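You operate a simulated robot arm through the tools that you are given. There is no shell and no other tool. Be economical: measure what you need, move in short steps, check, and stop when the job is done.

You run a simulated robot arm. Do the job below in one go: nothing can be reset, and whatever is moved stays where it is left.

## Task
Lock the 8 MM disc in its port, switch the flow pump on and set the float at 2.
Fine: the float's top edge at the mark; LOCK all the way; leave it running; leave the other discs alone.
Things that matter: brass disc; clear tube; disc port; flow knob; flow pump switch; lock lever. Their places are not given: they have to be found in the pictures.

The check looks at the end state, three seconds after you hand in, the way a careful person would. Anything else that was tipped, shoved, dropped, spilled or broken makes it a failure.

## Robot
A 6-joint arm with a two-finger parallel gripper, fixed in place. Base frame: the origin is at the foot of the arm, x ahead of it, y to its left, z up; the work surface is at about z = 856. Units: mm, degrees, N and s.
With the tool pointing down near the work surface it reaches from about 240 to 640 mm from the base axis. Its first joint turns from -66.0 to 66.0 degrees. Payload 2.7 kg.
Tool frame: the origin (TCP) lies between the finger pads and is the grasp point; the fingertips stand 23 mm ahead of it; z points along the fingers, y is the line along which they close. Largest opening 94 mm; finger width 38, thickness 10; the body of the gripper, 54 by 96 mm, starts 39 mm behind the TCP.
Orientation is told as [roll, pitch, yaw] about the base's x, y, z axes, in that order, counted from this pose: with the fingers straight down and closing along the base's y, the tool's x points along the base's -x, its y along +y and its z along -z.

## Interface
- The arm moves only by the tool drive_tool. Its argument "series" is a list of rows, each a list of 7 numbers: the finger opening in m, from 0 to 0.094, then the shift along the tool's x, y, z in units of 40 mm (1.0 is 40 mm), then the turn, a rotation vector about the tool's x, y, z in units of 6 degrees (1.0 is 6 degrees). In form: [[jaw, x, y, z, rx, ry, rz], ...]. A call has 1 to 20 rows; each row shifts and turns the commanded pose from where the row before left it, along the tool's axes as they then stand. A call with a number of a shift or a turn outside -1 to 1 is refused whole. Each row takes 0.2 s and may step no farther than 50 mm and 8.6 degrees from the row before; otherwise, or with a gripper value out of range, the whole call is refused. Where a pose cannot be reached the arm comes as near as it can. A force on the tool above 40 N (or 10 N above the force at the start of the call, whichever is more), or a blocked arm, ends the call early, and 0.2 s more pass. Each finger travels about 45 mm/s and halts on what it meets, pressing with about 37 N; the grip force reading is that of the motor and also rises with nothing between the fingers. The clock runs only during rows and for 0.2 s after the last one: add rows that do not move to give the fingers time. The reply holds the time, the measured pose of the TCP, the force on the tool along the base axes, the opening and the grip force, in the units named above and with some noise, with the torque about the TCP (base axes, N m) and any sound that the robot's microphone picked up.
- Cameras (640 x 400 px; columns grow to the right, rows downward): "scene" is fixed at [81.4, -429, 1420.1]; the picture's right is [0.76, -0.65, 0.00], its down [-0.27, -0.31, -0.91] and it looks along [0.59, 0.69, -0.41] (base axes); focal length 316 px, centre (320, 200). "wrist" rides on the gripper at [86, 16, -74] in the tool frame; the picture's right is [-0.18, 0.98, 0.00], its down [-0.58, -0.11, -0.81] and it looks along [-0.79, -0.15, 0.59] (tool axes); focal length 243 px, centre (320, 200).
- grab_frame(camera): a new picture of that camera. No time passes.
- probe_pixels(camera, pixels): for up to 12 pixels [column, row] of the newest picture of that camera ("zoom" is the newest enlarged one), the place [x, y, z] in the base frame of the surface seen there, good to about 3 mm. No time passes.
- zoom(camera, box): a new picture of the part [left, top, right, bottom] of that camera's present view, enlarged. No time passes.
- hand_in(): hands the job in; it is judged then, once.

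Work in short steps. Measure before you move; look again where a grasp or a placing could have gone wrong, and mend it. You have 80 turns and 54 pictures in all, those below and enlarged ones among them. Open the gripper and draw the arm clear of the work before you hand the job in, unless the task says otherwise; then end with one line.

The tools are called by a JSON object that holds its "op" and its "data". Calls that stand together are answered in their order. drive_tool: Moves the arm, as the interface text tells. Its arguments: {"type":"object","properties":{"series":{"type":"array","items":{"type":"array","items":{"type":"number"}}}},"required":["series"]} The other tools are called the same way: grab_frame (camera) takes a picture; probe_pixels (camera, pixels) gives the place of the surface under pixels of a picture; zoom (camera, box) takes an enlarged picture of a part of a camera's view; hand_in () hands the job in.

At the start:

```text
time_s: 0.0
position: [423.1, 19.6, 1234.8]
tool_rot: [0.0, 0.0, 0.1]
force: [-0.3, -0.2, 0.0]
moment: [0.01, -0.01, 0.02]
gripper_width: 94.2
grasp_force: 0.2
```

scene: 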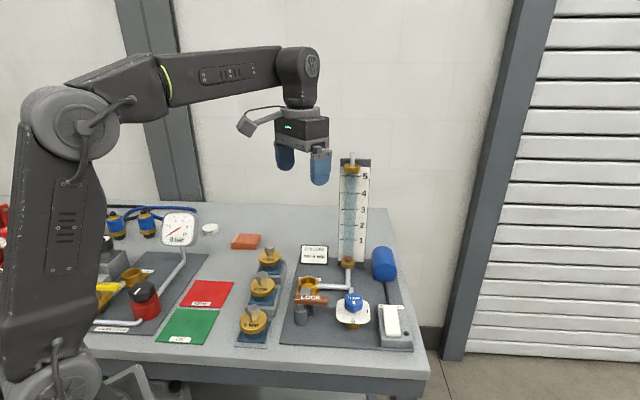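
wrist: 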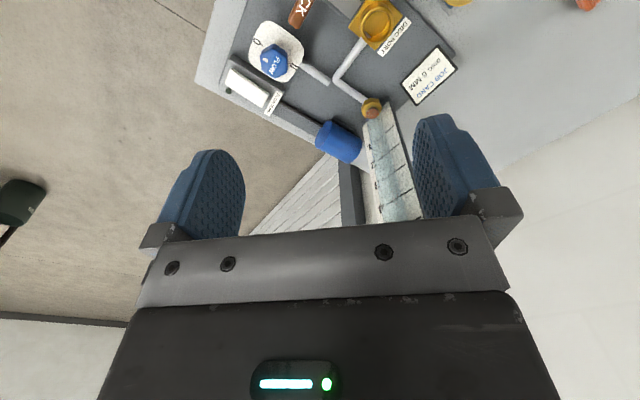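

The scene shows three discs around (262,290), a port at (308,288), the LOCK lever at (310,299), the knob at (352,300), the switch at (392,325) and the tube at (352,210). I'll zoom in to read the labels.

{"op": "zoom", "data": {"camera": "scene", "box": [225, 235, 325, 355]}}

{"op": "zoom", "data": {"camera": "scene", "box": [280, 240, 430, 360]}}

{"op": "zoom", "data": {"camera": "wrist", "box": [190, 0, 500, 190]}}

```text
3.33 times, centred on (275, 295) of scene
```

zoom: 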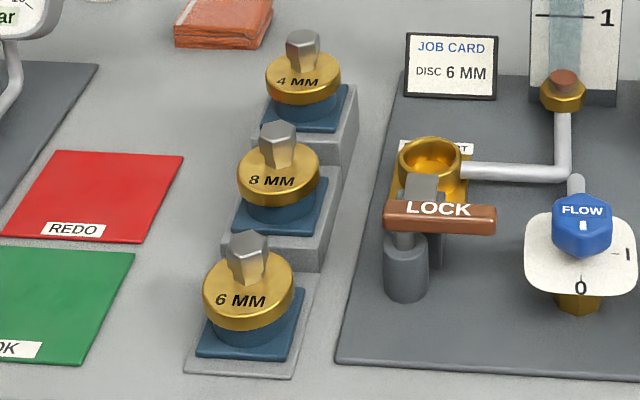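

```text
3.33 times, centred on (355, 300) of scene
```

zoom: 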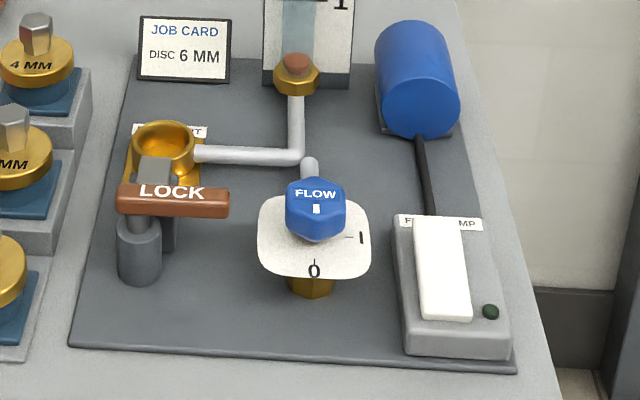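

```text
2.06 times, centred on (345, 95) of wrist
```

zoom: 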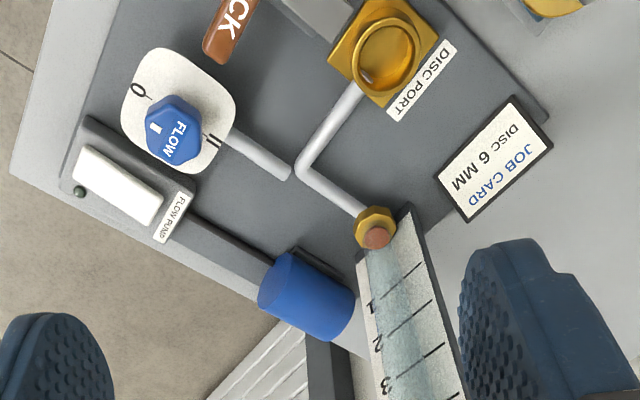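

The middle disc reads 8 MM. The job card says 6 MM, but I was told to use 8, so I'm going with 8. Next I'll measure the places in the scene picture.

{"op": "probe_pixels", "data": {"camera": "scene", "pixels": [[263, 274], [262, 282], [260, 289], [254, 313], [270, 250], [308, 281], [307, 288], [300, 298], [325, 301], [301, 314], [353, 297], [353, 305]]}}

{"op": "probe_pixels", "data": {"camera": "wrist", "pixels": [[376, 18], [361, 8], [393, 25], [273, 58], [268, 66], [283, 45], [246, 87], [233, 78], [262, 98], [298, 10], [372, 110], [338, 140]]}}

{"op": "probe_pixels", "data": {"camera": "scene", "pixels": [[391, 310], [393, 332], [388, 312], [403, 334], [352, 303], [361, 240], [362, 225], [363, 209], [349, 255], [348, 262], [348, 225], [290, 312]]}}

```text
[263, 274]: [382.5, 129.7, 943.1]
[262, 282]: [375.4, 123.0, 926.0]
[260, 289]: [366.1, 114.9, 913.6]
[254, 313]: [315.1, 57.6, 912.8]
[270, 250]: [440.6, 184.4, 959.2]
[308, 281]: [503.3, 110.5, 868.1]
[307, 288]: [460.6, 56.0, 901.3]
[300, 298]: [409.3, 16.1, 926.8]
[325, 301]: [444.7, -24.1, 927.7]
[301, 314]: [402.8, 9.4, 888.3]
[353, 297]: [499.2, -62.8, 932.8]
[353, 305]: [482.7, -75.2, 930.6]
```

```text
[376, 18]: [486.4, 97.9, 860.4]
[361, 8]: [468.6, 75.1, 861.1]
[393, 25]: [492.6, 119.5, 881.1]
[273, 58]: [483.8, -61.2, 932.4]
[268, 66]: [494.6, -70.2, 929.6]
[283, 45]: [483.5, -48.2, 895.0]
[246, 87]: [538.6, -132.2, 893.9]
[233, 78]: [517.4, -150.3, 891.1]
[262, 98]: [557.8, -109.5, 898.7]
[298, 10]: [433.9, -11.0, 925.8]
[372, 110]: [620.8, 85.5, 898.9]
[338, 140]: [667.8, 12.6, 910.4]
```

```text
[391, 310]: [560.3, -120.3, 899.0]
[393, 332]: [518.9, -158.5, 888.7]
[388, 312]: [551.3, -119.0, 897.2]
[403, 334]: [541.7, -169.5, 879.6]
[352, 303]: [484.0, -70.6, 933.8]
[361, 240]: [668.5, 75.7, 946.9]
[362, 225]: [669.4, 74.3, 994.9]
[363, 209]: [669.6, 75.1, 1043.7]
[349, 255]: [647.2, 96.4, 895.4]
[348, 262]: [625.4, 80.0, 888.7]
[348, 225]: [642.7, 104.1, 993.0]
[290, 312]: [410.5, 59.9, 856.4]
```

Now I'll move above the 8 MM disc at about (382,128) for a close look at the hex orientation.

{"op": "drive_tool", "data": {"series": [[0.094, 0.24, 0.67, 0.9, 0, 0, 0], [0.094, 0.24, 0.67, 0.9, 0, 0, 0], [0.094, 0.24, 0.67, 0.9, 0, 0, 0], [0.094, 0.24, 0.67, 0.9, 0, 0, 0], [0.094, 0, 0, 0, 0, 0, 0]]}}

{"op": "grab_frame", "data": {"camera": "wrist"}}

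```text
time_s: 1.2
position: [384.6, 128.0, 1090.6]
tool_rot: [0.1, 0.0, 0.0]
force: [0.2, 0.3, 0.4]
moment: [-0.02, 0.01, 0.0]
gripper_width: 94.1
grasp_force: 0.0
```

```text
48 pictures are left
```

wrist: 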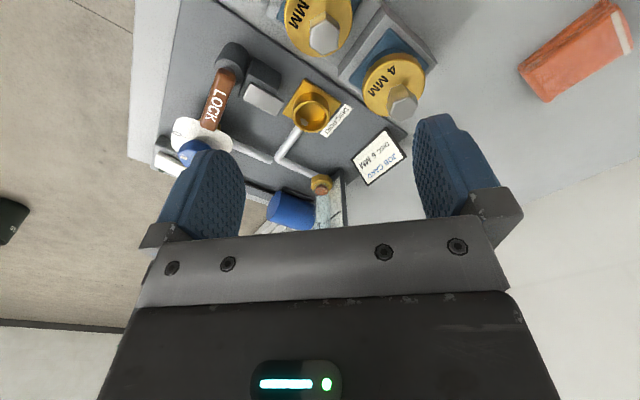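

The 8 MM disc is at the top edge around (318,28), with the port at (312,110). I'll zoom in on this region.

{"op": "zoom", "data": {"camera": "wrist", "box": [150, 0, 450, 188]}}

{"op": "probe_pixels", "data": {"camera": "wrist", "pixels": [[324, 33], [311, 33], [338, 34], [330, 16], [325, 49], [312, 112], [292, 108], [333, 112], [312, 85], [232, 55], [215, 98], [262, 98]]}}

```text
2.13 times, centred on (300, 94) of wrist
```

zoom: 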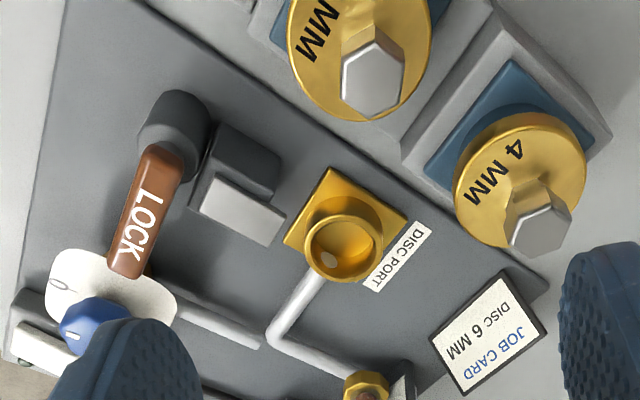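

```text
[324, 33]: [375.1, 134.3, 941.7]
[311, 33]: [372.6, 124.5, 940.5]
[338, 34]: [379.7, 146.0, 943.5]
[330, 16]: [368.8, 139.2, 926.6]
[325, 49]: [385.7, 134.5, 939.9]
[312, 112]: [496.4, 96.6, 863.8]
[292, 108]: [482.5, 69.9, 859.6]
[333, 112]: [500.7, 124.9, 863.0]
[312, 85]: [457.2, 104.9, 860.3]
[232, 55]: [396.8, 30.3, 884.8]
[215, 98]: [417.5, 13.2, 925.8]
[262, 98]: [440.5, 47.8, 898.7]
```

I need rim points for the port and hex corners, plus a tight scene view of the lever mechanism.

{"op": "probe_pixels", "data": {"camera": "zoom", "pixels": [[308, 235], [380, 240], [344, 278], [345, 190], [344, 245], [372, 78], [343, 80], [403, 88], [358, 45], [388, 52], [354, 107], [386, 112]]}}

{"op": "zoom", "data": {"camera": "scene", "box": [285, 265, 345, 335]}}

```text
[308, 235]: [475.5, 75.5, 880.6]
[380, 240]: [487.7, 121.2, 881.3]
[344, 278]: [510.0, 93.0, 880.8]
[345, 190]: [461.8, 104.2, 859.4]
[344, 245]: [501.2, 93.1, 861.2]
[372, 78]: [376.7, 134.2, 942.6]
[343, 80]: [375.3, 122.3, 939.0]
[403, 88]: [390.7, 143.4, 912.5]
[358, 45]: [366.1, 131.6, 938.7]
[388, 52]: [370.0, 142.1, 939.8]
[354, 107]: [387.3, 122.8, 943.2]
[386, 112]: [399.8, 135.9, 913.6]
```

```text
5.71 times, centred on (315, 300) of scene
```

zoom: 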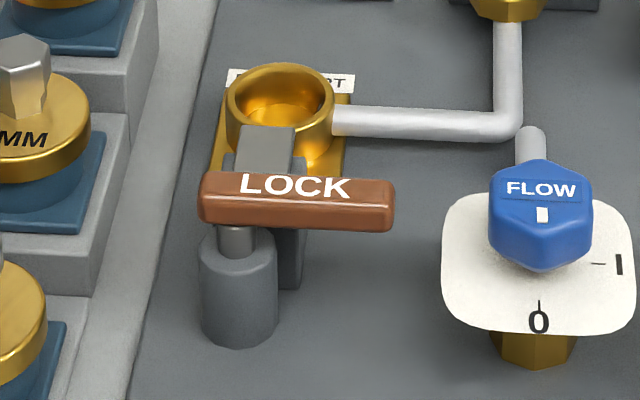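

I'll zoom tightly on the lever and catch area from the wrist camera, and probe the catch.

{"op": "zoom", "data": {"camera": "wrist", "box": [190, 30, 350, 130]}}

{"op": "probe_pixels", "data": {"camera": "zoom", "pixels": [[245, 250], [330, 330], [370, 270], [285, 210], [340, 190], [260, 130], [170, 90], [140, 150], [60, 370], [110, 390], [100, 250], [180, 170]]}}

```text
4.00 times, centred on (270, 80) of wrist
```

zoom: 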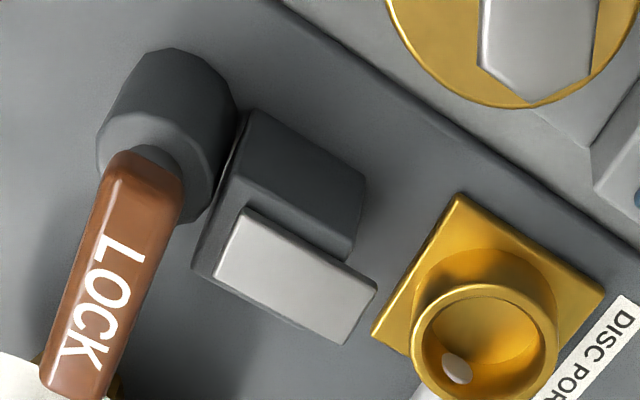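

```text
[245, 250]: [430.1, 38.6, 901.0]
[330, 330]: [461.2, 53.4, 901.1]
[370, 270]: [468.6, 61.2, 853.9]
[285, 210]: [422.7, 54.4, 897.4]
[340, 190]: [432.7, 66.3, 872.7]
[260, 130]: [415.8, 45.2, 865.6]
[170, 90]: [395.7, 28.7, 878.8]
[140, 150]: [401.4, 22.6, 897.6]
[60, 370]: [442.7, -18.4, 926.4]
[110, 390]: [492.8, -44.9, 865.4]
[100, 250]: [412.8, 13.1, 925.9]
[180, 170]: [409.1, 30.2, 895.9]
```

The grey bar at z≈901 looks like a bolt that slides towards the port when the lever turns. Next I'll back off in x so the hex is more central, then measure it.

{"op": "drive_tool", "data": {"series": [[0.07, 0.9, 0, 0.4, 0, 0, 0], [0.07, 0, 0, 0.3, 0, 0, 0], [0.07, 0, 0, 0, 0, 0, 0]]}}

{"op": "zoom", "data": {"camera": "wrist", "box": [230, 0, 430, 125]}}

```text
time_s: 2.0
position: [350.2, 127.3, 1061.7]
tool_rot: [0.2, -0.2, -0.1]
force: [-0.8, 0.5, -0.1]
moment: [0.0, 0.0, -0.04]
gripper_width: 69.9
grasp_force: 0.1
```

```text
3.20 times, centred on (330, 62) of wrist
```

zoom: 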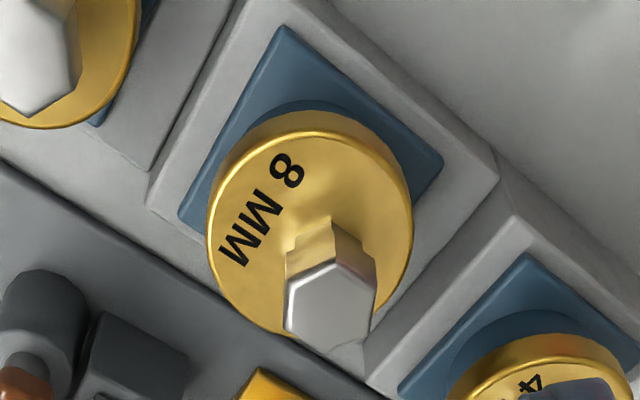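

{"op": "probe_pixels", "data": {"camera": "zoom", "pixels": [[293, 293], [289, 322], [370, 292], [366, 325], [334, 268], [330, 345], [330, 306], [212, 230], [408, 230], [310, 138], [280, 330], [300, 190]]}}

```text
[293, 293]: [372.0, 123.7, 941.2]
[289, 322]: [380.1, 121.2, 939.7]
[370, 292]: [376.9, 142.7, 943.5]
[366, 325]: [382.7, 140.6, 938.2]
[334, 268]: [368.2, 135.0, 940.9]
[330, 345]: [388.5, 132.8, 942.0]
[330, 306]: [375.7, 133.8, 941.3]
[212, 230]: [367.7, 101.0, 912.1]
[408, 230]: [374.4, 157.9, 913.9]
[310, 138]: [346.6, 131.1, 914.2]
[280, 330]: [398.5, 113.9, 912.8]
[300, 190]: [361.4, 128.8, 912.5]
```

The hex centre is about (377.5,132) and its flat normals are at 75° (yaw −15°). The hex top is at z≈942 and the disc face at z≈913. From this same view I'll measure the port rim precisely.

{"op": "zoom", "data": {"camera": "wrist", "box": [270, 100, 370, 162]}}

```text
6.40 times, centred on (320, 131) of wrist
```

zoom: 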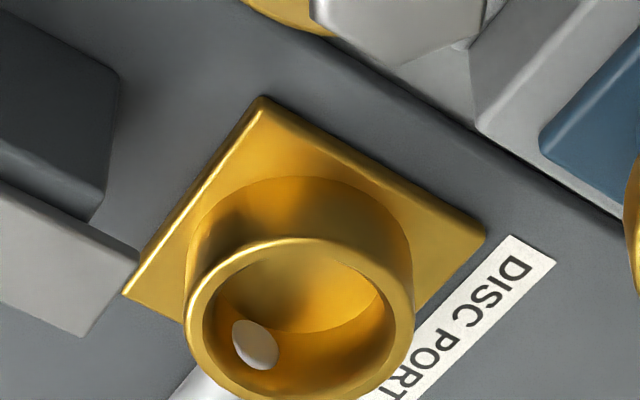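

{"op": "probe_pixels", "data": {"camera": "zoom", "pixels": [[195, 310], [406, 310], [300, 244], [226, 268], [375, 268], [215, 362], [388, 362], [262, 102], [482, 235], [128, 292], [320, 300], [85, 290]]}}

```text
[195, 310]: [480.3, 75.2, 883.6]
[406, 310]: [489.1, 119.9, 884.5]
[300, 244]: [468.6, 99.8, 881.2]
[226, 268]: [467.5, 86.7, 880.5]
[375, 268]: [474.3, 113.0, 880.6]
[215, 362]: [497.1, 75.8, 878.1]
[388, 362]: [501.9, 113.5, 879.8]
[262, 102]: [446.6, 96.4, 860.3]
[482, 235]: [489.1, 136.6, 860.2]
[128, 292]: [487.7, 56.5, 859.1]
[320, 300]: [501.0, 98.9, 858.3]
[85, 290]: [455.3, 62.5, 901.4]
```

The port centre is about (486.5,97) with its rim at z≈881. The bolt axis runs along (1,1) towards it. Now I'll yaw −15° and move above the hex at (377.5,132) with a 60 mm opening.

{"op": "drive_tool", "data": {"series": [[0.06, 0, 0, 0, 0, 0, 0.8333], [0.06, 0, 0, 0, 0, 0, 0.8333], [0.06, 0, 0, 0, 0, 0, 0.8333], [0.06, -0.63, 0.29, 0.4, 0, 0, 0], [0.06, 0, 0, 0.7, 0, 0, 0], [0.06, 0, 0, 0.5, 0, 0, 0], [0.06, 0, 0, 0, 0, 0, 0], [0.06, 0, 0, 0, 0, 0, 0]]}}

{"op": "grab_frame", "data": {"camera": "wrist"}}

```text
time_s: 3.8
position: [375.7, 131.5, 997.6]
tool_rot: [0.0, 0.0, -15.0]
force: [-0.4, -1.0, -0.3]
moment: [0.0, 0.01, 0.01]
gripper_width: 59.8
grasp_force: 0.0
```

```text
42 pictures are left
```

wrist: 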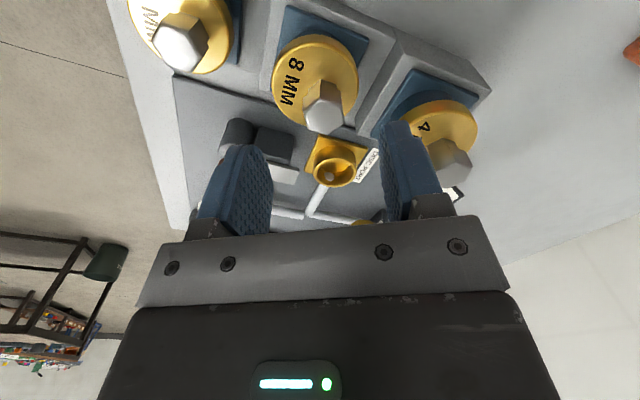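

The hex sits between the fingers with its flats aligned. I'll descend to z≈941 and close.

{"op": "drive_tool", "data": {"series": [[0.06, -0.03, 0.01, 0.6, 0, 0, 0], [0.06, 0, 0, 0.5, 0, 0, 0], [0.06, 0, 0, 0.31, 0, 0, 0], [0.06, 0, 0, 0, 0, 0, 0]]}}

{"op": "grab_frame", "data": {"camera": "wrist"}}

```text
time_s: 4.8
position: [378.6, 132.4, 941.0]
tool_rot: [0.0, 0.0, -14.9]
force: [0.1, -0.1, 0.5]
moment: [-0.01, 0.01, 0.0]
gripper_width: 60.0
grasp_force: 0.0
```

```text
41 pictures are left
```

wrist: 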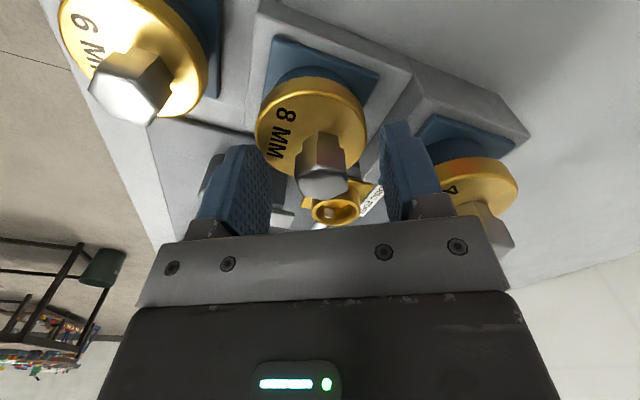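

The hex is centred at about (323,180), in the grasp zone, so I'll close on it.

{"op": "drive_tool", "data": {"series": [[0.03, 0, 0, 0, 0, 0, 0], [0.03, 0, 0, 0, 0, 0, 0], [0.01, 0, 0, 0, 0, 0, 0], [0.01, 0, 0, 0, 0, 0, 0], [0.01, 0, 0, 0, 0, 0, 0]]}}

```text
time_s: 6.0
position: [378.8, 131.7, 941.7]
tool_rot: [-0.1, 0.0, -15.0]
force: [-0.6, -0.4, 0.6]
moment: [-0.06, 0.01, 0.0]
gripper_width: 24.3
grasp_force: 36.7
```

Gripped at 24.3 mm. I'll lift 70 mm straight up and look.

{"op": "drive_tool", "data": {"series": [[0.01, 0, 0, -0.3, 0, 0, 0], [0.01, 0, 0, -0.5, 0, 0, 0], [0.01, 0, 0, -0.9, 0, 0, 0], [0.01, 0, 0, 0, 0, 0, 0]]}}

{"op": "grab_frame", "data": {"camera": "wrist"}}

{"op": "zoom", "data": {"camera": "scene", "box": [225, 200, 345, 300]}}

```text
time_s: 7.0
position: [379.3, 133.4, 1010.8]
tool_rot: [-0.1, 0.0, -15.0]
force: [0.3, -0.1, -1.5]
moment: [0.0, -0.02, 0.0]
gripper_width: 23.8
grasp_force: 37.2
```

```text
40 pictures are left
```

wrist: 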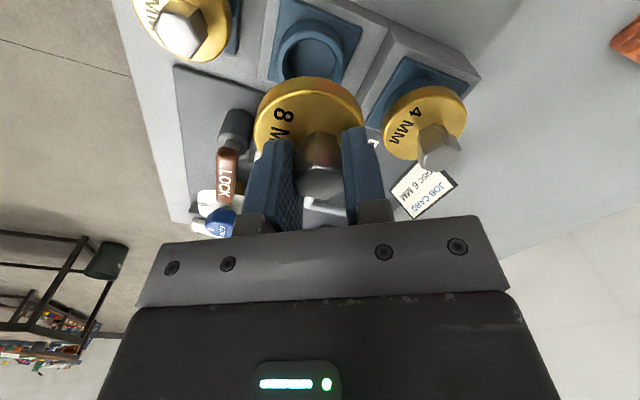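

```text
4.00 times, centred on (285, 250) of scene
```

zoom: 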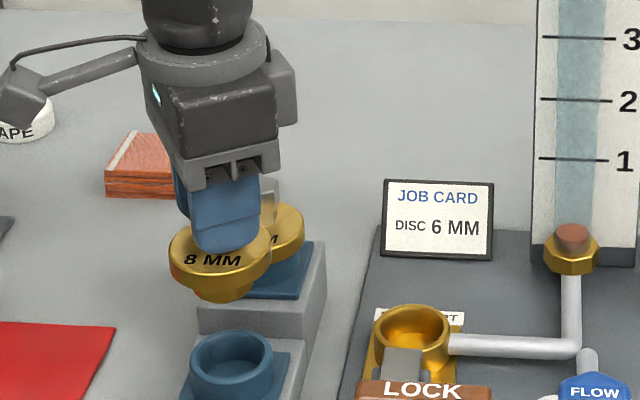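

The disc is held level. I'll probe its face rim to get its offset from the TCP.

{"op": "probe_pixels", "data": {"camera": "wrist", "pixels": [[310, 80], [259, 125], [275, 95], [361, 118], [345, 92], [258, 140], [300, 100], [322, 165], [322, 190], [322, 145], [312, 50], [305, 172]]}}

```text
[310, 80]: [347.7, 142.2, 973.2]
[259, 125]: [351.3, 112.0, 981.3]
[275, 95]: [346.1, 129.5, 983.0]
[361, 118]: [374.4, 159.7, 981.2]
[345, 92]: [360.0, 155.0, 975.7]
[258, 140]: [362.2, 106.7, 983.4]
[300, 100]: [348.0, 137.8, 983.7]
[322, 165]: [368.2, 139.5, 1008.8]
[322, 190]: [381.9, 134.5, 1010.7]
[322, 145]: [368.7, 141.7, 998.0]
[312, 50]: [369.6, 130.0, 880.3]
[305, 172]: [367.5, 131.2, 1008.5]
```

The disc centre is about (−2,−1) from the TCP. I'll move over the port to TCP (488.5,98), keeping the height.

{"op": "drive_tool", "data": {"series": [[0.01, -0.72, -0.04, 0, 0, 0, 0], [0.01, -0.72, -0.04, 0, 0, 0, 0], [0.01, -0.72, -0.04, 0, 0, 0, 0], [0.01, -0.71, -0.03, 0.2, 0, 0, 0], [0.01, 0, 0, 0.7, 0, 0, 0], [0.01, 0, 0, 0, 0, 0, 0]]}}

{"op": "grab_frame", "data": {"camera": "wrist"}}

{"op": "zoom", "data": {"camera": "scene", "box": [260, 230, 380, 330]}}

```text
time_s: 8.4
position: [488.1, 97.1, 974.0]
tool_rot: [0.1, -0.1, -15.1]
force: [-0.3, 0.3, -1.7]
moment: [0.0, -0.02, -0.02]
gripper_width: 23.7
grasp_force: 37.1
```

```text
38 pictures are left
```

wrist: 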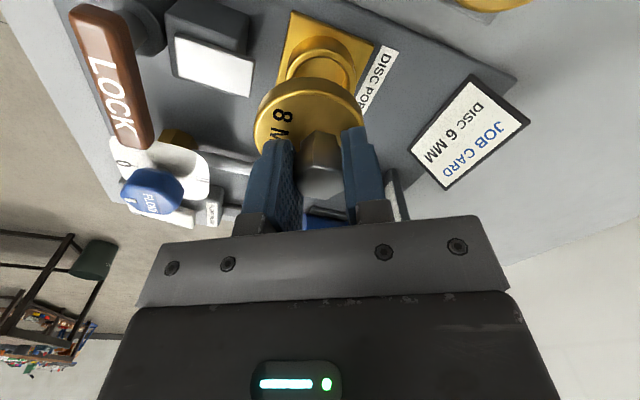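

```text
4.00 times, centred on (320, 280) of scene
```

zoom: 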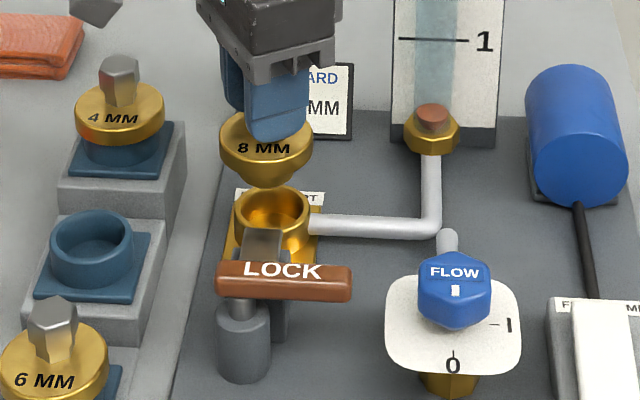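

Alignment looks close. I'll lower to TCP z≈948 and zoom in to check centring.

{"op": "drive_tool", "data": {"series": [[0.01, 0, 0, 0.35, 0, 0, 0], [0.01, 0, 0, 0.3, 0, 0, 0], [0.01, 0, 0, 0, 0, 0, 0]]}}

{"op": "zoom", "data": {"camera": "scene", "box": [280, 250, 340, 300]}}

{"op": "zoom", "data": {"camera": "wrist", "box": [220, 0, 420, 125]}}

```text
time_s: 9.2
position: [485.7, 96.4, 947.9]
tool_rot: [-0.1, 0.0, -14.9]
force: [0.8, 0.5, -1.6]
moment: [0.05, 0.0, 0.0]
gripper_width: 24.1
grasp_force: 37.4
```

```text
8.00 times, centred on (310, 275) of scene
```

zoom: 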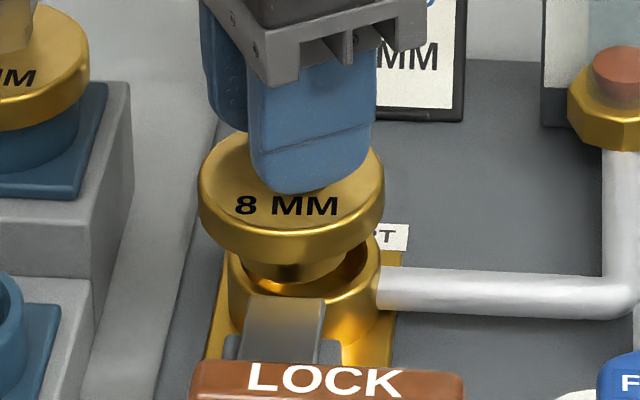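

```text
3.20 times, centred on (320, 62) of wrist
```

zoom: 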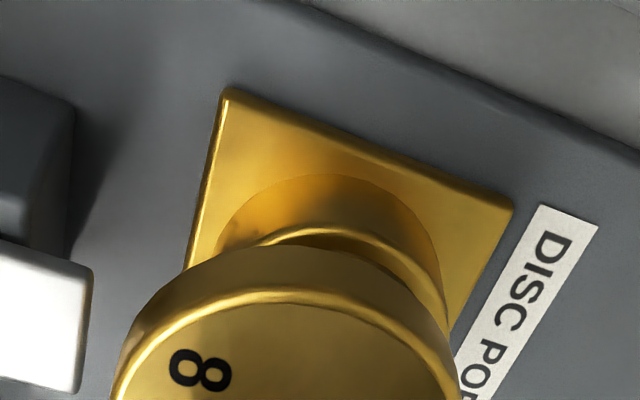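

From the scene view the disc (centre col 291) looks about 12 zoomed px left of the cup (col 304). I'll probe both rims to work out the correction.

{"op": "probe_pixels", "data": {"camera": "zoom", "pixels": [[330, 228], [385, 245], [425, 280], [443, 315], [268, 240], [225, 92], [510, 205], [280, 300], [190, 325], [370, 315], [140, 365], [440, 370]]}}

{"op": "drive_tool", "data": {"series": [[0.01, 0, 0, 0, 0, 0, 0]]}}

```text
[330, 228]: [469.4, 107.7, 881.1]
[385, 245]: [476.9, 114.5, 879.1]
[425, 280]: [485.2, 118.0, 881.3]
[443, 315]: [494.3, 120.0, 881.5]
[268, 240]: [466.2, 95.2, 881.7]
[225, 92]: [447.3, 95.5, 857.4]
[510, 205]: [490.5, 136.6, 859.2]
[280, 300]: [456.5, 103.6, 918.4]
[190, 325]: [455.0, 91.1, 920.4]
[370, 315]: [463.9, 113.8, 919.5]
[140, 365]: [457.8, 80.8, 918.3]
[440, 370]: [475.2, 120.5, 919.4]
```

```text
time_s: 9.6
position: [487.1, 96.8, 946.7]
tool_rot: [0.1, 0.1, -15.1]
force: [-0.1, -0.3, -1.3]
moment: [0.02, 0.01, 0.0]
gripper_width: 24.1
grasp_force: 37.2
```

The rim fits give a disc centre of about (483.5,93) and a cup centre of about (488.5,96.5). I'll shift by (+5,+3) and recheck in both views.

{"op": "drive_tool", "data": {"series": [[0.01, -0.1, 0.1, 0, 0, 0, 0], [0.01, 0, 0, 0, 0, 0, 0]]}}

{"op": "zoom", "data": {"camera": "scene", "box": [290, 260, 326, 296]}}

{"op": "zoom", "data": {"camera": "wrist", "box": [220, 0, 420, 125]}}

{"op": "probe_pixels", "data": {"camera": "zoom", "pixels": [[280, 296], [190, 320], [370, 310], [140, 360], [440, 365], [230, 300]]}}

```text
time_s: 10.2
position: [491.9, 100.2, 948.2]
tool_rot: [0.1, 0.0, -15.0]
force: [0.0, 0.6, -1.5]
moment: [0.0, 0.01, -0.01]
gripper_width: 23.9
grasp_force: 37.1
```

```text
11.11 times, centred on (308, 278) of scene
```

zoom: 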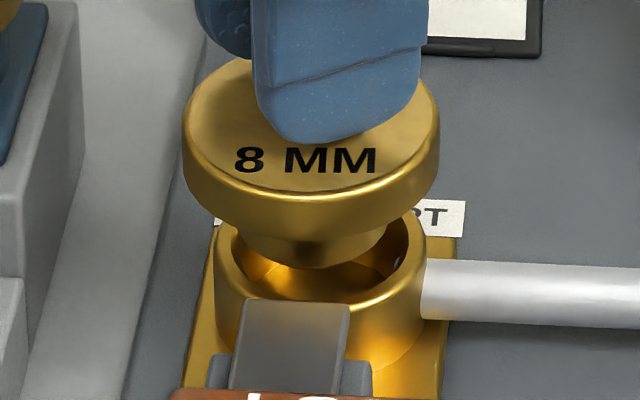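

```text
3.20 times, centred on (320, 62) of wrist
```

zoom: 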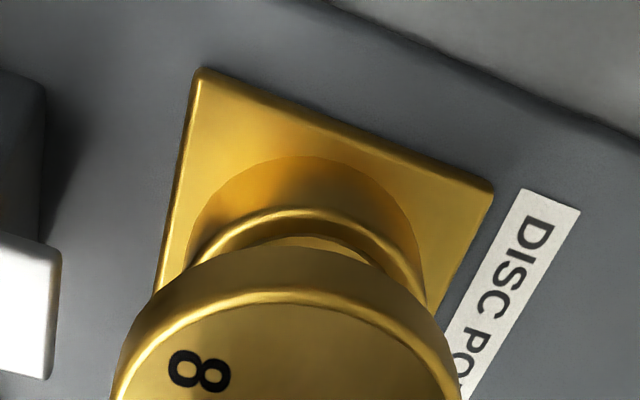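

```text
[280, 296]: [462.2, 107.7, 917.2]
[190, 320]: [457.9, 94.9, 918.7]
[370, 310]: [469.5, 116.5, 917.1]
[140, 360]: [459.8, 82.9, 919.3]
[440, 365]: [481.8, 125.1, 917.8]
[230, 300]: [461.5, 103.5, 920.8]
```

The remaining error is about 1 mm in +x. I'll correct it and lower slowly to TCP z≈932, watching the force.

{"op": "drive_tool", "data": {"series": [[0.01, -0.03, 0, 0.1, 0, 0, 0], [0.01, 0, 0, 0.1, 0, 0, 0], [0.01, 0, 0, 0.1, 0, 0, 0], [0.01, 0, 0, 0.1, 0, 0, 0], [0.01, 0, 0, 0, 0, 0, 0]]}}

{"op": "zoom", "data": {"camera": "scene", "box": [290, 260, 326, 296]}}

```text
time_s: 11.4
position: [492.9, 99.9, 932.6]
tool_rot: [0.1, -0.1, -15.1]
force: [2.8, -0.4, -1.1]
moment: [0.02, -0.12, -0.01]
gripper_width: 23.7
grasp_force: 37.1
```

```text
11.11 times, centred on (308, 278) of scene
```

zoom: 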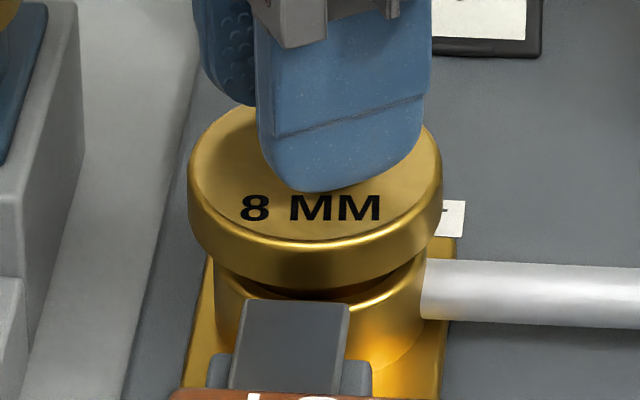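

The plug is entering the cup, with light contact pushing +x. I'll nudge +x slightly and keep going down.

{"op": "drive_tool", "data": {"series": [[0.01, -0.02, 0, 0.08, 0, 0, 0], [0.01, 0, 0, 0.08, 0, 0, 0], [0.01, 0, 0, 0.06, 0, 0, 0], [0.01, 0, 0, 0, 0, 0, 0]]}}

```text
time_s: 12.4
position: [494.0, 100.3, 923.5]
tool_rot: [0.1, 0.0, -15.1]
force: [-0.1, -0.9, -2.0]
moment: [0.01, 0.04, -0.03]
gripper_width: 23.9
grasp_force: 37.1
```

No load yet. I'll continue down in 2 mm steps until contact.

{"op": "drive_tool", "data": {"series": [[0.01, 0, 0, 0.05, 0, 0, 0], [0.01, 0, 0, 0.05, 0, 0, 0], [0.01, 0, 0, 0, 0, 0, 0]]}}

{"op": "zoom", "data": {"camera": "scene", "box": [290, 260, 326, 296]}}

```text
time_s: 13.2
position: [494.2, 100.0, 921.7]
tool_rot: [0.3, -0.1, -15.0]
force: [-6.9, 4.5, 20.7]
moment: [0.15, 0.75, -0.19]
gripper_width: 23.8
grasp_force: 36.9
```

```text
11.11 times, centred on (308, 278) of scene
```

zoom: 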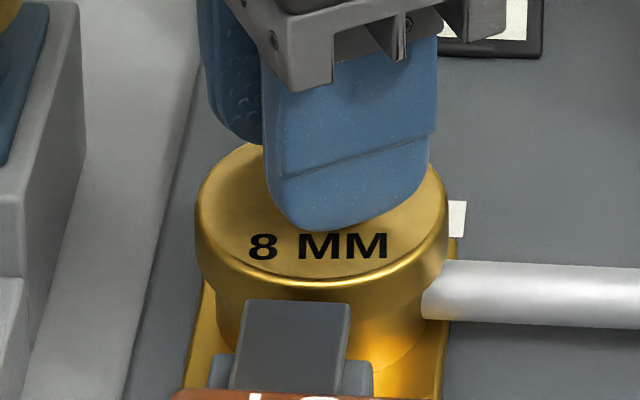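

The flange is seated on the rim, with 20 N upward. I'll open slightly to 32 mm to stay clear of the bolt, then rise.

{"op": "drive_tool", "data": {"series": [[0.024, 0, 0, -0.03, 0, 0, 0], [0.032, 0, 0, 0, 0, 0, 0], [0.032, 0, 0, 0, 0, 0, 0], [0.032, 0, 0, -0.4, 0, 0, 0], [0.032, 0, 0, -0.9, 0, 0, 0], [0.032, 0, 0, -0.9, 0, 0, 0], [0.032, 0, 0, 0, 0, 0, 0]]}}

{"op": "grab_frame", "data": {"camera": "wrist"}}

{"op": "zoom", "data": {"camera": "scene", "box": [270, 255, 350, 325]}}

```text
time_s: 14.8
position: [494.0, 100.7, 1009.9]
tool_rot: [0.0, -0.1, -15.1]
force: [-0.2, -0.5, -0.7]
moment: [-0.02, -0.01, -0.02]
gripper_width: 32.0
grasp_force: 0.0
```

```text
30 pictures are left
```

wrist: 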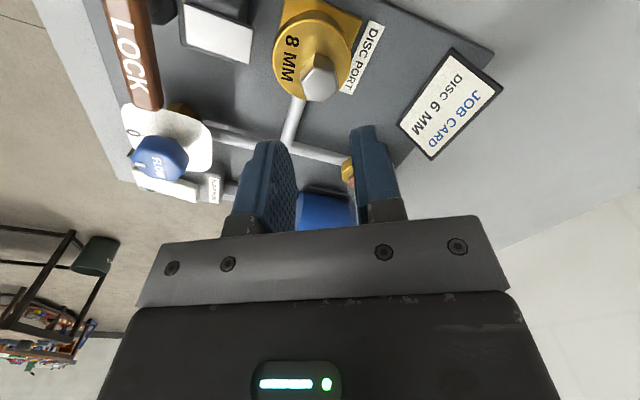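

```text
5.71 times, centred on (310, 290) of scene
```

zoom: 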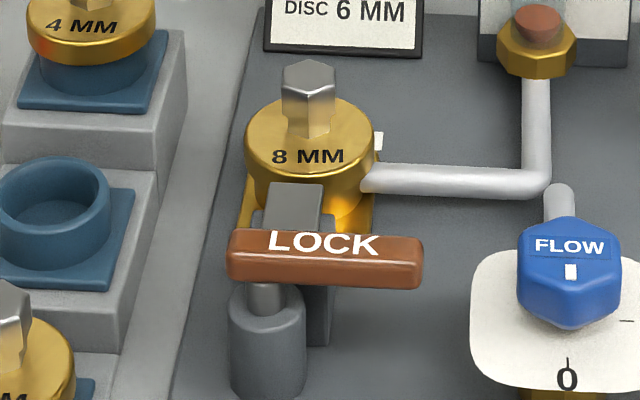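

The disc is seated level. Next is the lever, so I'll move to around (420,0) at yaw −45° for a good view of it.

{"op": "drive_tool", "data": {"series": [[0.05, 0.9, -0.5, 0, 0, 0, 0.8], [0.05, 0.9, -0.5, 0, 0, 0, 0.9], [0.05, 0.5, -0.9, 0, 0, 0, 0.9], [0.05, 0, -0.8, 0, 0, 0, 0.9], [0.05, 0, 0, 0, 0, 0, 1], [0.05, 0, 0, 0, 0, 0, 0.5], [0.05, 0, 0, 0, 0, 0, 0]]}}

{"op": "grab_frame", "data": {"camera": "wrist"}}

```text
time_s: 16.4
position: [363.8, 29.9, 1007.5]
tool_rot: [0.1, 0.0, -44.9]
force: [-0.5, 0.6, -0.8]
moment: [-0.04, 0.01, -0.02]
gripper_width: 49.7
grasp_force: 0.1
```

```text
28 pictures are left
```

wrist: 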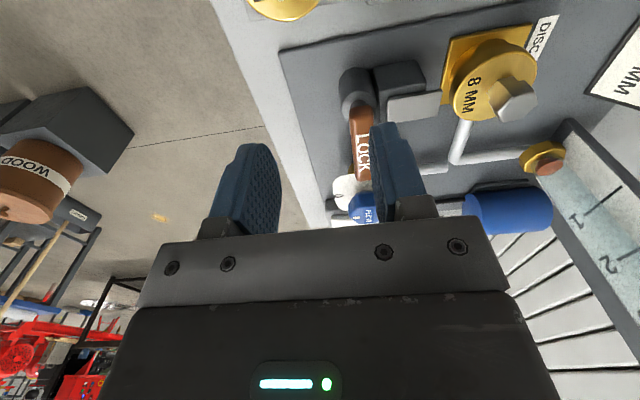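

{"op": "zoom", "data": {"camera": "wrist", "box": [310, 40, 470, 140]}}

{"op": "probe_pixels", "data": {"camera": "wrist", "pixels": [[362, 108], [362, 140], [350, 112], [372, 112], [355, 173], [369, 175], [347, 80], [355, 72], [385, 98], [437, 96], [399, 117], [440, 110]]}}

```text
4.00 times, centred on (390, 90) of wrist
```

zoom: 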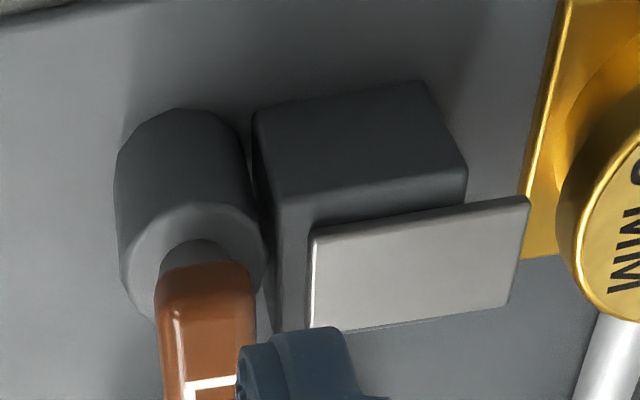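

```text
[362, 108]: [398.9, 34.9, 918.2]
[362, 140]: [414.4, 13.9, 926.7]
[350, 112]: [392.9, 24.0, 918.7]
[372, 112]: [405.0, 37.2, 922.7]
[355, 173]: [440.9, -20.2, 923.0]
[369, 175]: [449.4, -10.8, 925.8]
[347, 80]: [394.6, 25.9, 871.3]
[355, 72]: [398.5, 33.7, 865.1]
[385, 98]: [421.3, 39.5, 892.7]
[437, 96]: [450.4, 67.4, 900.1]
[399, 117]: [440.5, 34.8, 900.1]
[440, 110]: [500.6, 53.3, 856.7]
```

The handle axis runs from (399,31) to (445,−15.5) at z≈926, and the pivot is about (402,28). I'll move to straddle the handle at (431.7,−1.7), stopping at z≈960 to check.

{"op": "drive_tool", "data": {"series": [[0.036, -0.9, 0.3, 0, 0, 0, 0], [0.036, -0.86, 0.34, 0, 0, 0, 0], [0.036, 0, 0, 0.6, 0, 0, 0], [0.036, 0, 0, 0.6, 0, 0, 0], [0.036, 0, 0, 0, 0, 0, 0]]}}

{"op": "grab_frame", "data": {"camera": "wrist"}}

{"op": "zoom", "data": {"camera": "scene", "box": [270, 240, 390, 330]}}

```text
time_s: 17.6
position: [430.8, -1.7, 960.6]
tool_rot: [0.2, -0.1, -44.9]
force: [-0.6, 0.4, 0.1]
moment: [-0.01, 0.0, -0.01]
gripper_width: 35.8
grasp_force: 0.0
```

```text
26 pictures are left
```

wrist: 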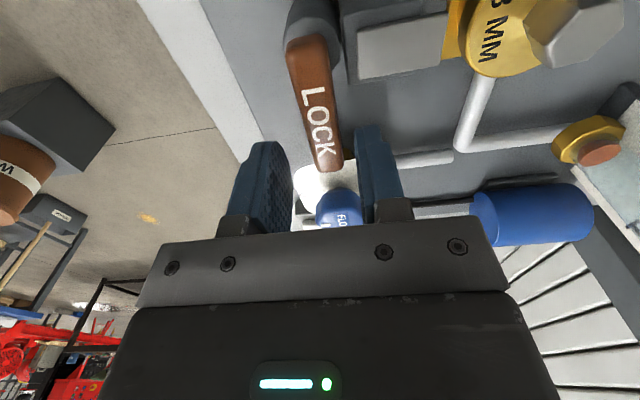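

```text
4.44 times, centred on (330, 285) of scene
```

zoom: 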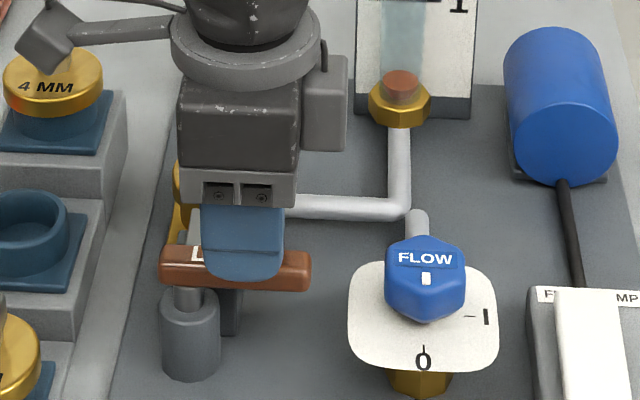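

The handle is centred between the fingers, so I'll descend to z≈931.

{"op": "drive_tool", "data": {"series": [[0.036, 0, 0, 0.4, 0, 0, 0], [0.036, 0, 0, 0.34, 0, 0, 0], [0.036, 0, 0, 0, 0, 0, 0]]}}

{"op": "grab_frame", "data": {"camera": "wrist"}}

```text
time_s: 18.4
position: [430.9, -0.2, 931.7]
tool_rot: [0.1, 0.0, -45.0]
force: [-1.1, 0.4, -0.1]
moment: [0.0, 0.0, 0.0]
gripper_width: 35.9
grasp_force: 0.1
```

```text
24 pictures are left
```

wrist: 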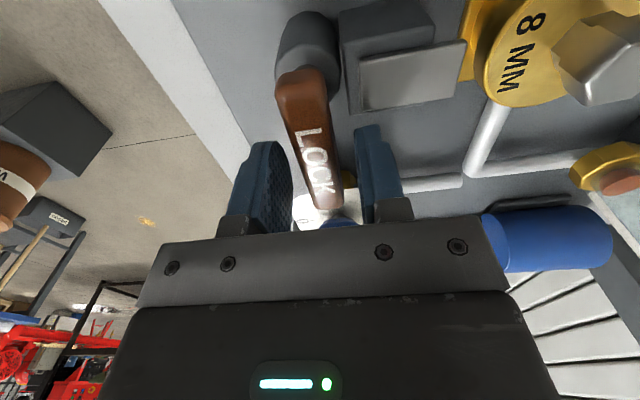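

I'll take up the gap (+8 mm in tool y), then try 12° CCW, towards the port.

{"op": "drive_tool", "data": {"series": [[0.036, 0, 0.2, 0, 0, 0, 0], [0.036, 0.006, 0.11, 0, 0, 0, -1], [0.036, 0.006, 0.11, 0, 0, 0, -1], [0.036, 0, 0, 0, 0, 0, 0]]}}

{"op": "zoom", "data": {"camera": "wrist", "box": [200, 0, 480, 175]}}

```text
time_s: 19.4
position: [438.9, 10.0, 931.6]
tool_rot: [-0.5, 0.6, -33.0]
force: [-29.6, -19.1, 5.9]
moment: [-0.1, 0.34, -0.97]
gripper_width: 50.5
grasp_force: 16.6
```

```text
2.29 times, centred on (340, 88) of wrist
```

zoom: 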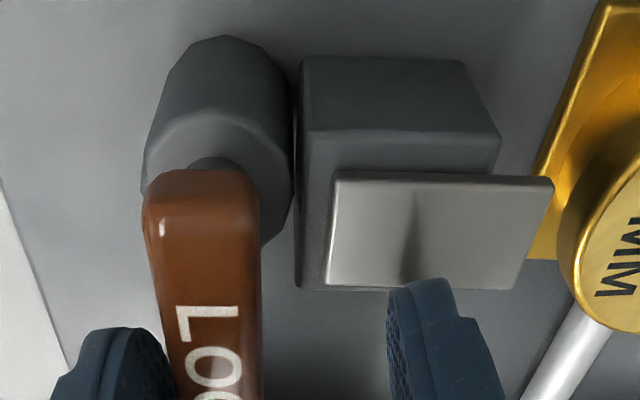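

CCW is blocked: 35 N and the handle didn't move. I'll back off, return to centre and try the other way.

{"op": "drive_tool", "data": {"series": [[0.036, 0, -0.11, 0, 0, 0, 1], [0.036, 0, -0.11, 0, 0, 0, 1], [0.036, 0, -0.2, 0, 0, 0, 0], [0.036, 0, 0, 0, 0, 0, 0]]}}

{"op": "drive_tool", "data": {"series": [[0.036, 0, -0.22, 0, 0, 0, 0], [0.036, 0.006, -0.11, 0, 0, 0, 1], [0.036, 0.006, -0.11, 0, 0, 0, 1], [0.036, 0, 0, 0, 0, 0, 0]]}}

{"op": "zoom", "data": {"camera": "wrist", "box": [200, 0, 480, 175]}}

```text
time_s: 20.4
position: [432.5, 0.3, 931.5]
tool_rot: [0.3, -0.1, -44.9]
force: [-0.3, 0.5, 0.8]
moment: [0.01, 0.01, -0.01]
gripper_width: 36.1
grasp_force: 0.1
```

```text
time_s: 21.4
position: [419.2, -14.2, 931.0]
tool_rot: [0.2, 0.0, -57.1]
force: [0.7, 0.4, -1.4]
moment: [-0.01, 0.02, -0.07]
gripper_width: 36.2
grasp_force: 0.5
```

```text
2.29 times, centred on (340, 88) of wrist
```

zoom: 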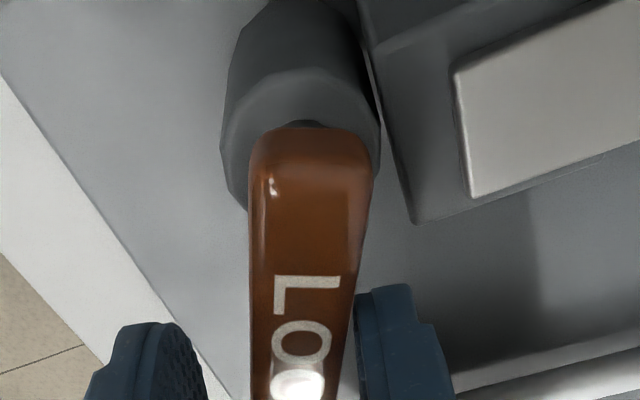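

The lever turns freely CW. I'll continue 30° more and check the bolt.

{"op": "drive_tool", "data": {"series": [[0.036, 0.006, -0.11, 0, 0, 0, 1], [0.036, 0.006, -0.11, 0, 0, 0, 1], [0.036, 0.006, -0.11, 0, 0, 0, 1], [0.036, 0.006, -0.11, 0, 0, 0, 1], [0.036, 0.006, -0.11, 0, 0, 0, 1], [0.036, 0, 0, 0, 0, 0, 0]]}}

{"op": "zoom", "data": {"camera": "scene", "box": [270, 240, 370, 330]}}

{"op": "grab_frame", "data": {"camera": "wrist"}}

```text
time_s: 22.8
position: [397.4, -19.6, 930.3]
tool_rot: [0.0, 0.1, -87.1]
force: [0.5, -0.4, 0.2]
moment: [-0.02, 0.02, -0.02]
gripper_width: 36.4
grasp_force: 0.2
```

```text
4.44 times, centred on (320, 285) of scene
```

zoom: 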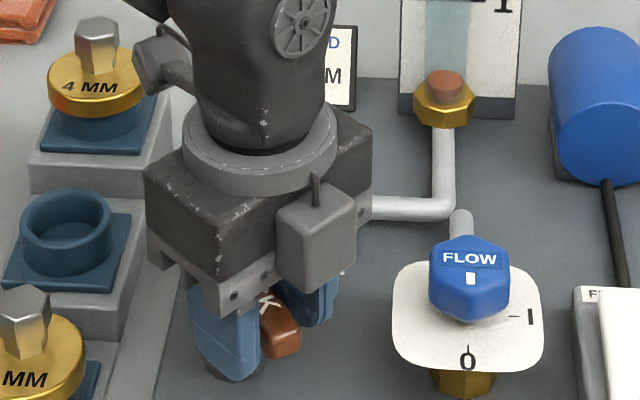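

```text
20 pictures are left
```

wrist: 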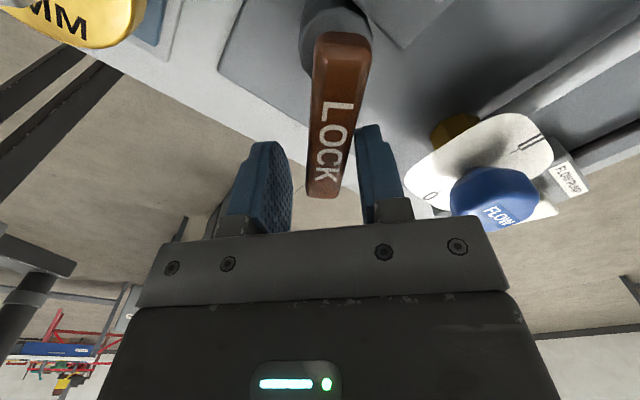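

The handle now points along −y and moves with almost no load. I'll continue 30° more CW.

{"op": "drive_tool", "data": {"series": [[0.036, 0.006, -0.11, 0, 0, 0, 1], [0.036, 0.006, -0.11, 0, 0, 0, 1], [0.036, 0.006, -0.11, 0, 0, 0, 1], [0.036, 0.006, -0.11, 0, 0, 0, 1], [0.036, 0.006, -0.11, 0, 0, 0, 1], [0.036, 0, 0, 0, 0, 0, 0]]}}

{"op": "drive_tool", "data": {"series": [[0.036, 0.006, -0.11, 0, 0, 0, 1], [0.036, 0.006, -0.11, 0, 0, 0, 1], [0.036, 0, 0, 0, 0, 0, 0]]}}

{"op": "grab_frame", "data": {"camera": "wrist"}}

```text
time_s: 24.2
position: [376.2, -14.6, 931.4]
tool_rot: [-0.1, 0.0, -117.1]
force: [0.0, 0.1, -0.2]
moment: [-0.02, 0.0, 0.01]
gripper_width: 35.9
grasp_force: 0.1
```

```text
time_s: 25.0
position: [369.2, -9.5, 932.3]
tool_rot: [0.0, 0.1, -129.1]
force: [3.1, -1.4, 0.4]
moment: [-0.04, -0.02, -0.05]
gripper_width: 37.4
grasp_force: 0.8
```

```text
19 pictures are left
```

wrist: 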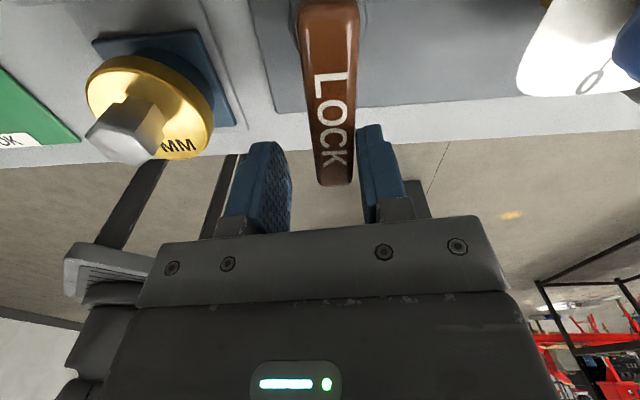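

Light resistance of about 3 N now, so I'll go on 6° at a time to find the stop.

{"op": "drive_tool", "data": {"series": [[0.036, 0.006, -0.11, 0, 0, 0, 1], [0.036, 0, -0.06, 0, 0, 0, 0.5], [0.036, 0, 0, 0, 0, 0, 0]]}}

```text
time_s: 25.8
position: [366.0, -5.5, 932.3]
tool_rot: [0.3, 0.2, -138.0]
force: [13.4, -6.5, 0.9]
moment: [0.01, -0.08, 0.28]
gripper_width: 42.1
grasp_force: 6.7
```

The fingers are being pushed open (42 mm) at 15 N, which looks like the stop near −135°. One more small push to confirm, then I'll look.

{"op": "drive_tool", "data": {"series": [[0.036, 0, -0.1, 0, 0, 0, 0], [0.036, 0, -0.08, 0, 0, 0, 0], [0.036, 0, 0, 0, 0, 0, 0]]}}

{"op": "zoom", "data": {"camera": "scene", "box": [250, 250, 350, 340]}}

```text
time_s: 26.6
position: [362.1, -3.9, 932.3]
tool_rot: [0.3, 0.2, -137.8]
force: [18.8, -29.1, 12.0]
moment: [-0.37, -0.28, 0.19]
gripper_width: 51.0
grasp_force: 17.1
```

```text
4.44 times, centred on (300, 295) of scene
```

zoom: 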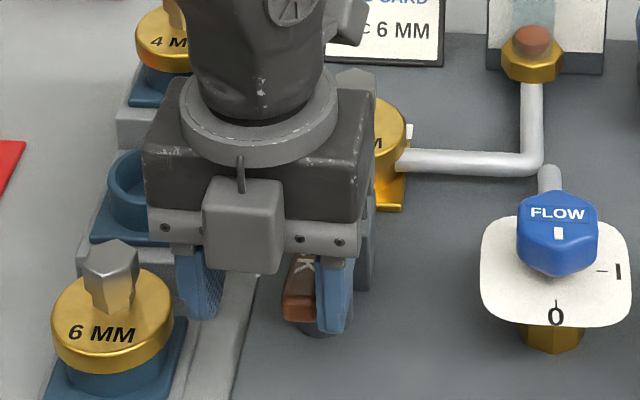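

The stop is firm. I'll back off to centre, rise 80 mm and look at the bolt.

{"op": "drive_tool", "data": {"series": [[0.036, 0, 0.18, 0, 0, 0, 0], [0.036, 0, 0.15, 0, 0, 0, 0], [0.036, 0, 0, 0, 0, 0, 0], [0.036, 0, 0, -0.5, 0, 0, 0], [0.036, 0, 0, -0.9, 0, 0, 0], [0.036, 0, 0, -0.9, 0, 0, 0], [0.036, 0.5, -0.5, -0.5, 0, 0, 0], [0.036, 0, 0, 0, 0, 0, 0]]}}

{"op": "zoom", "data": {"camera": "scene", "box": [250, 250, 350, 340]}}

```text
time_s: 28.4
position: [371.5, 18.8, 1043.1]
tool_rot: [0.1, 0.2, -138.0]
force: [0.3, -0.3, -0.3]
moment: [0.01, 0.01, 0.03]
gripper_width: 36.2
grasp_force: 0.0
```

```text
4.44 times, centred on (300, 295) of scene
```

zoom: 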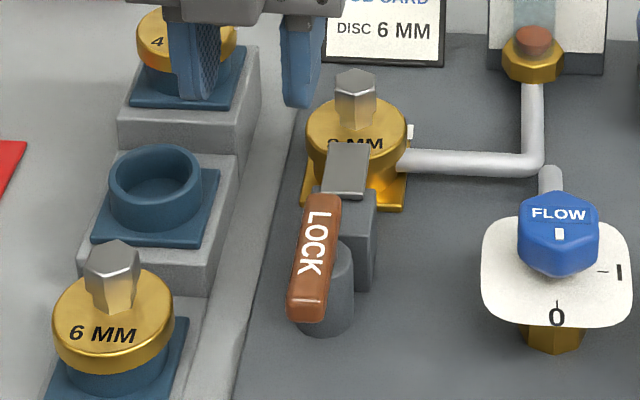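

The lever is at its stop and the bolt now covers the disc's flange. Next is the switch: I'll turn the tool back to yaw −45° and move towards the rocker.

{"op": "drive_tool", "data": {"series": [[0.02, 0, 0, 0, 0, 0, -1], [0.02, 0, 0, 0, 0, 0, -1], [0.02, 0, 0, 0, 0, 0, -1], [0.02, 0, 0, 0, 0, 0, -1], [0.02, 0, 0, 0, 0, 0, -1], [0.02, 0, 0, 0, 0, 0, -1], [0.0, 0, 0, 0, 0, 0, -1], [0.0, 0, 0, 0, 0, 0, -1], [0.0, 0, 0, 0, 0, 0, -1], [0.0, 0, 0, 0, 0, 0, -1], [0.0, 0, 0, 0, 0, 0, -1], [0.0, 0, 0, 0, 0, 0, -1], [0.0, 0, 0, 0, 0, 0, -1], [0.0, 0, 0, 0, 0, 0, -1], [0.0, 0, 0, 0, 0, 0, -1], [0.0, 0, 0, 0, 0, 0, -0.5]]}}

{"op": "drive_tool", "data": {"series": [[0.0, -0.9, 0.15, 0, 0, 0, 0], [0.0, -0.9, 0.15, 0, 0, 0, 0], [0.0, -0.9, 0.15, 0, 0, 0, 0], [0.0, -0.9, 0.15, 0, 0, 0, 0], [0.0, -0.9, 0.15, 0, 0, 0, 0], [0.0, 0, 0, 0, 0, 0, 0]]}}

{"op": "grab_frame", "data": {"camera": "wrist"}}

```text
time_s: 31.8
position: [369.9, 16.9, 1042.6]
tool_rot: [0.1, -0.1, -44.9]
force: [0.4, 0.2, -0.5]
moment: [0.02, -0.02, 0.04]
gripper_width: 0.0
grasp_force: 37.3
```

```text
time_s: 33.2
position: [520.6, -86.0, 1044.1]
tool_rot: [-0.1, 0.0, -45.0]
force: [-0.2, -0.2, 0.4]
moment: [0.0, 0.02, 0.04]
gripper_width: 0.0
grasp_force: 37.2
```

```text
16 pictures are left
```

wrist: 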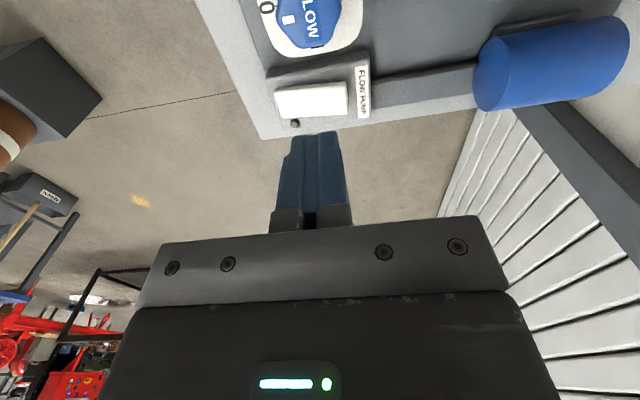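

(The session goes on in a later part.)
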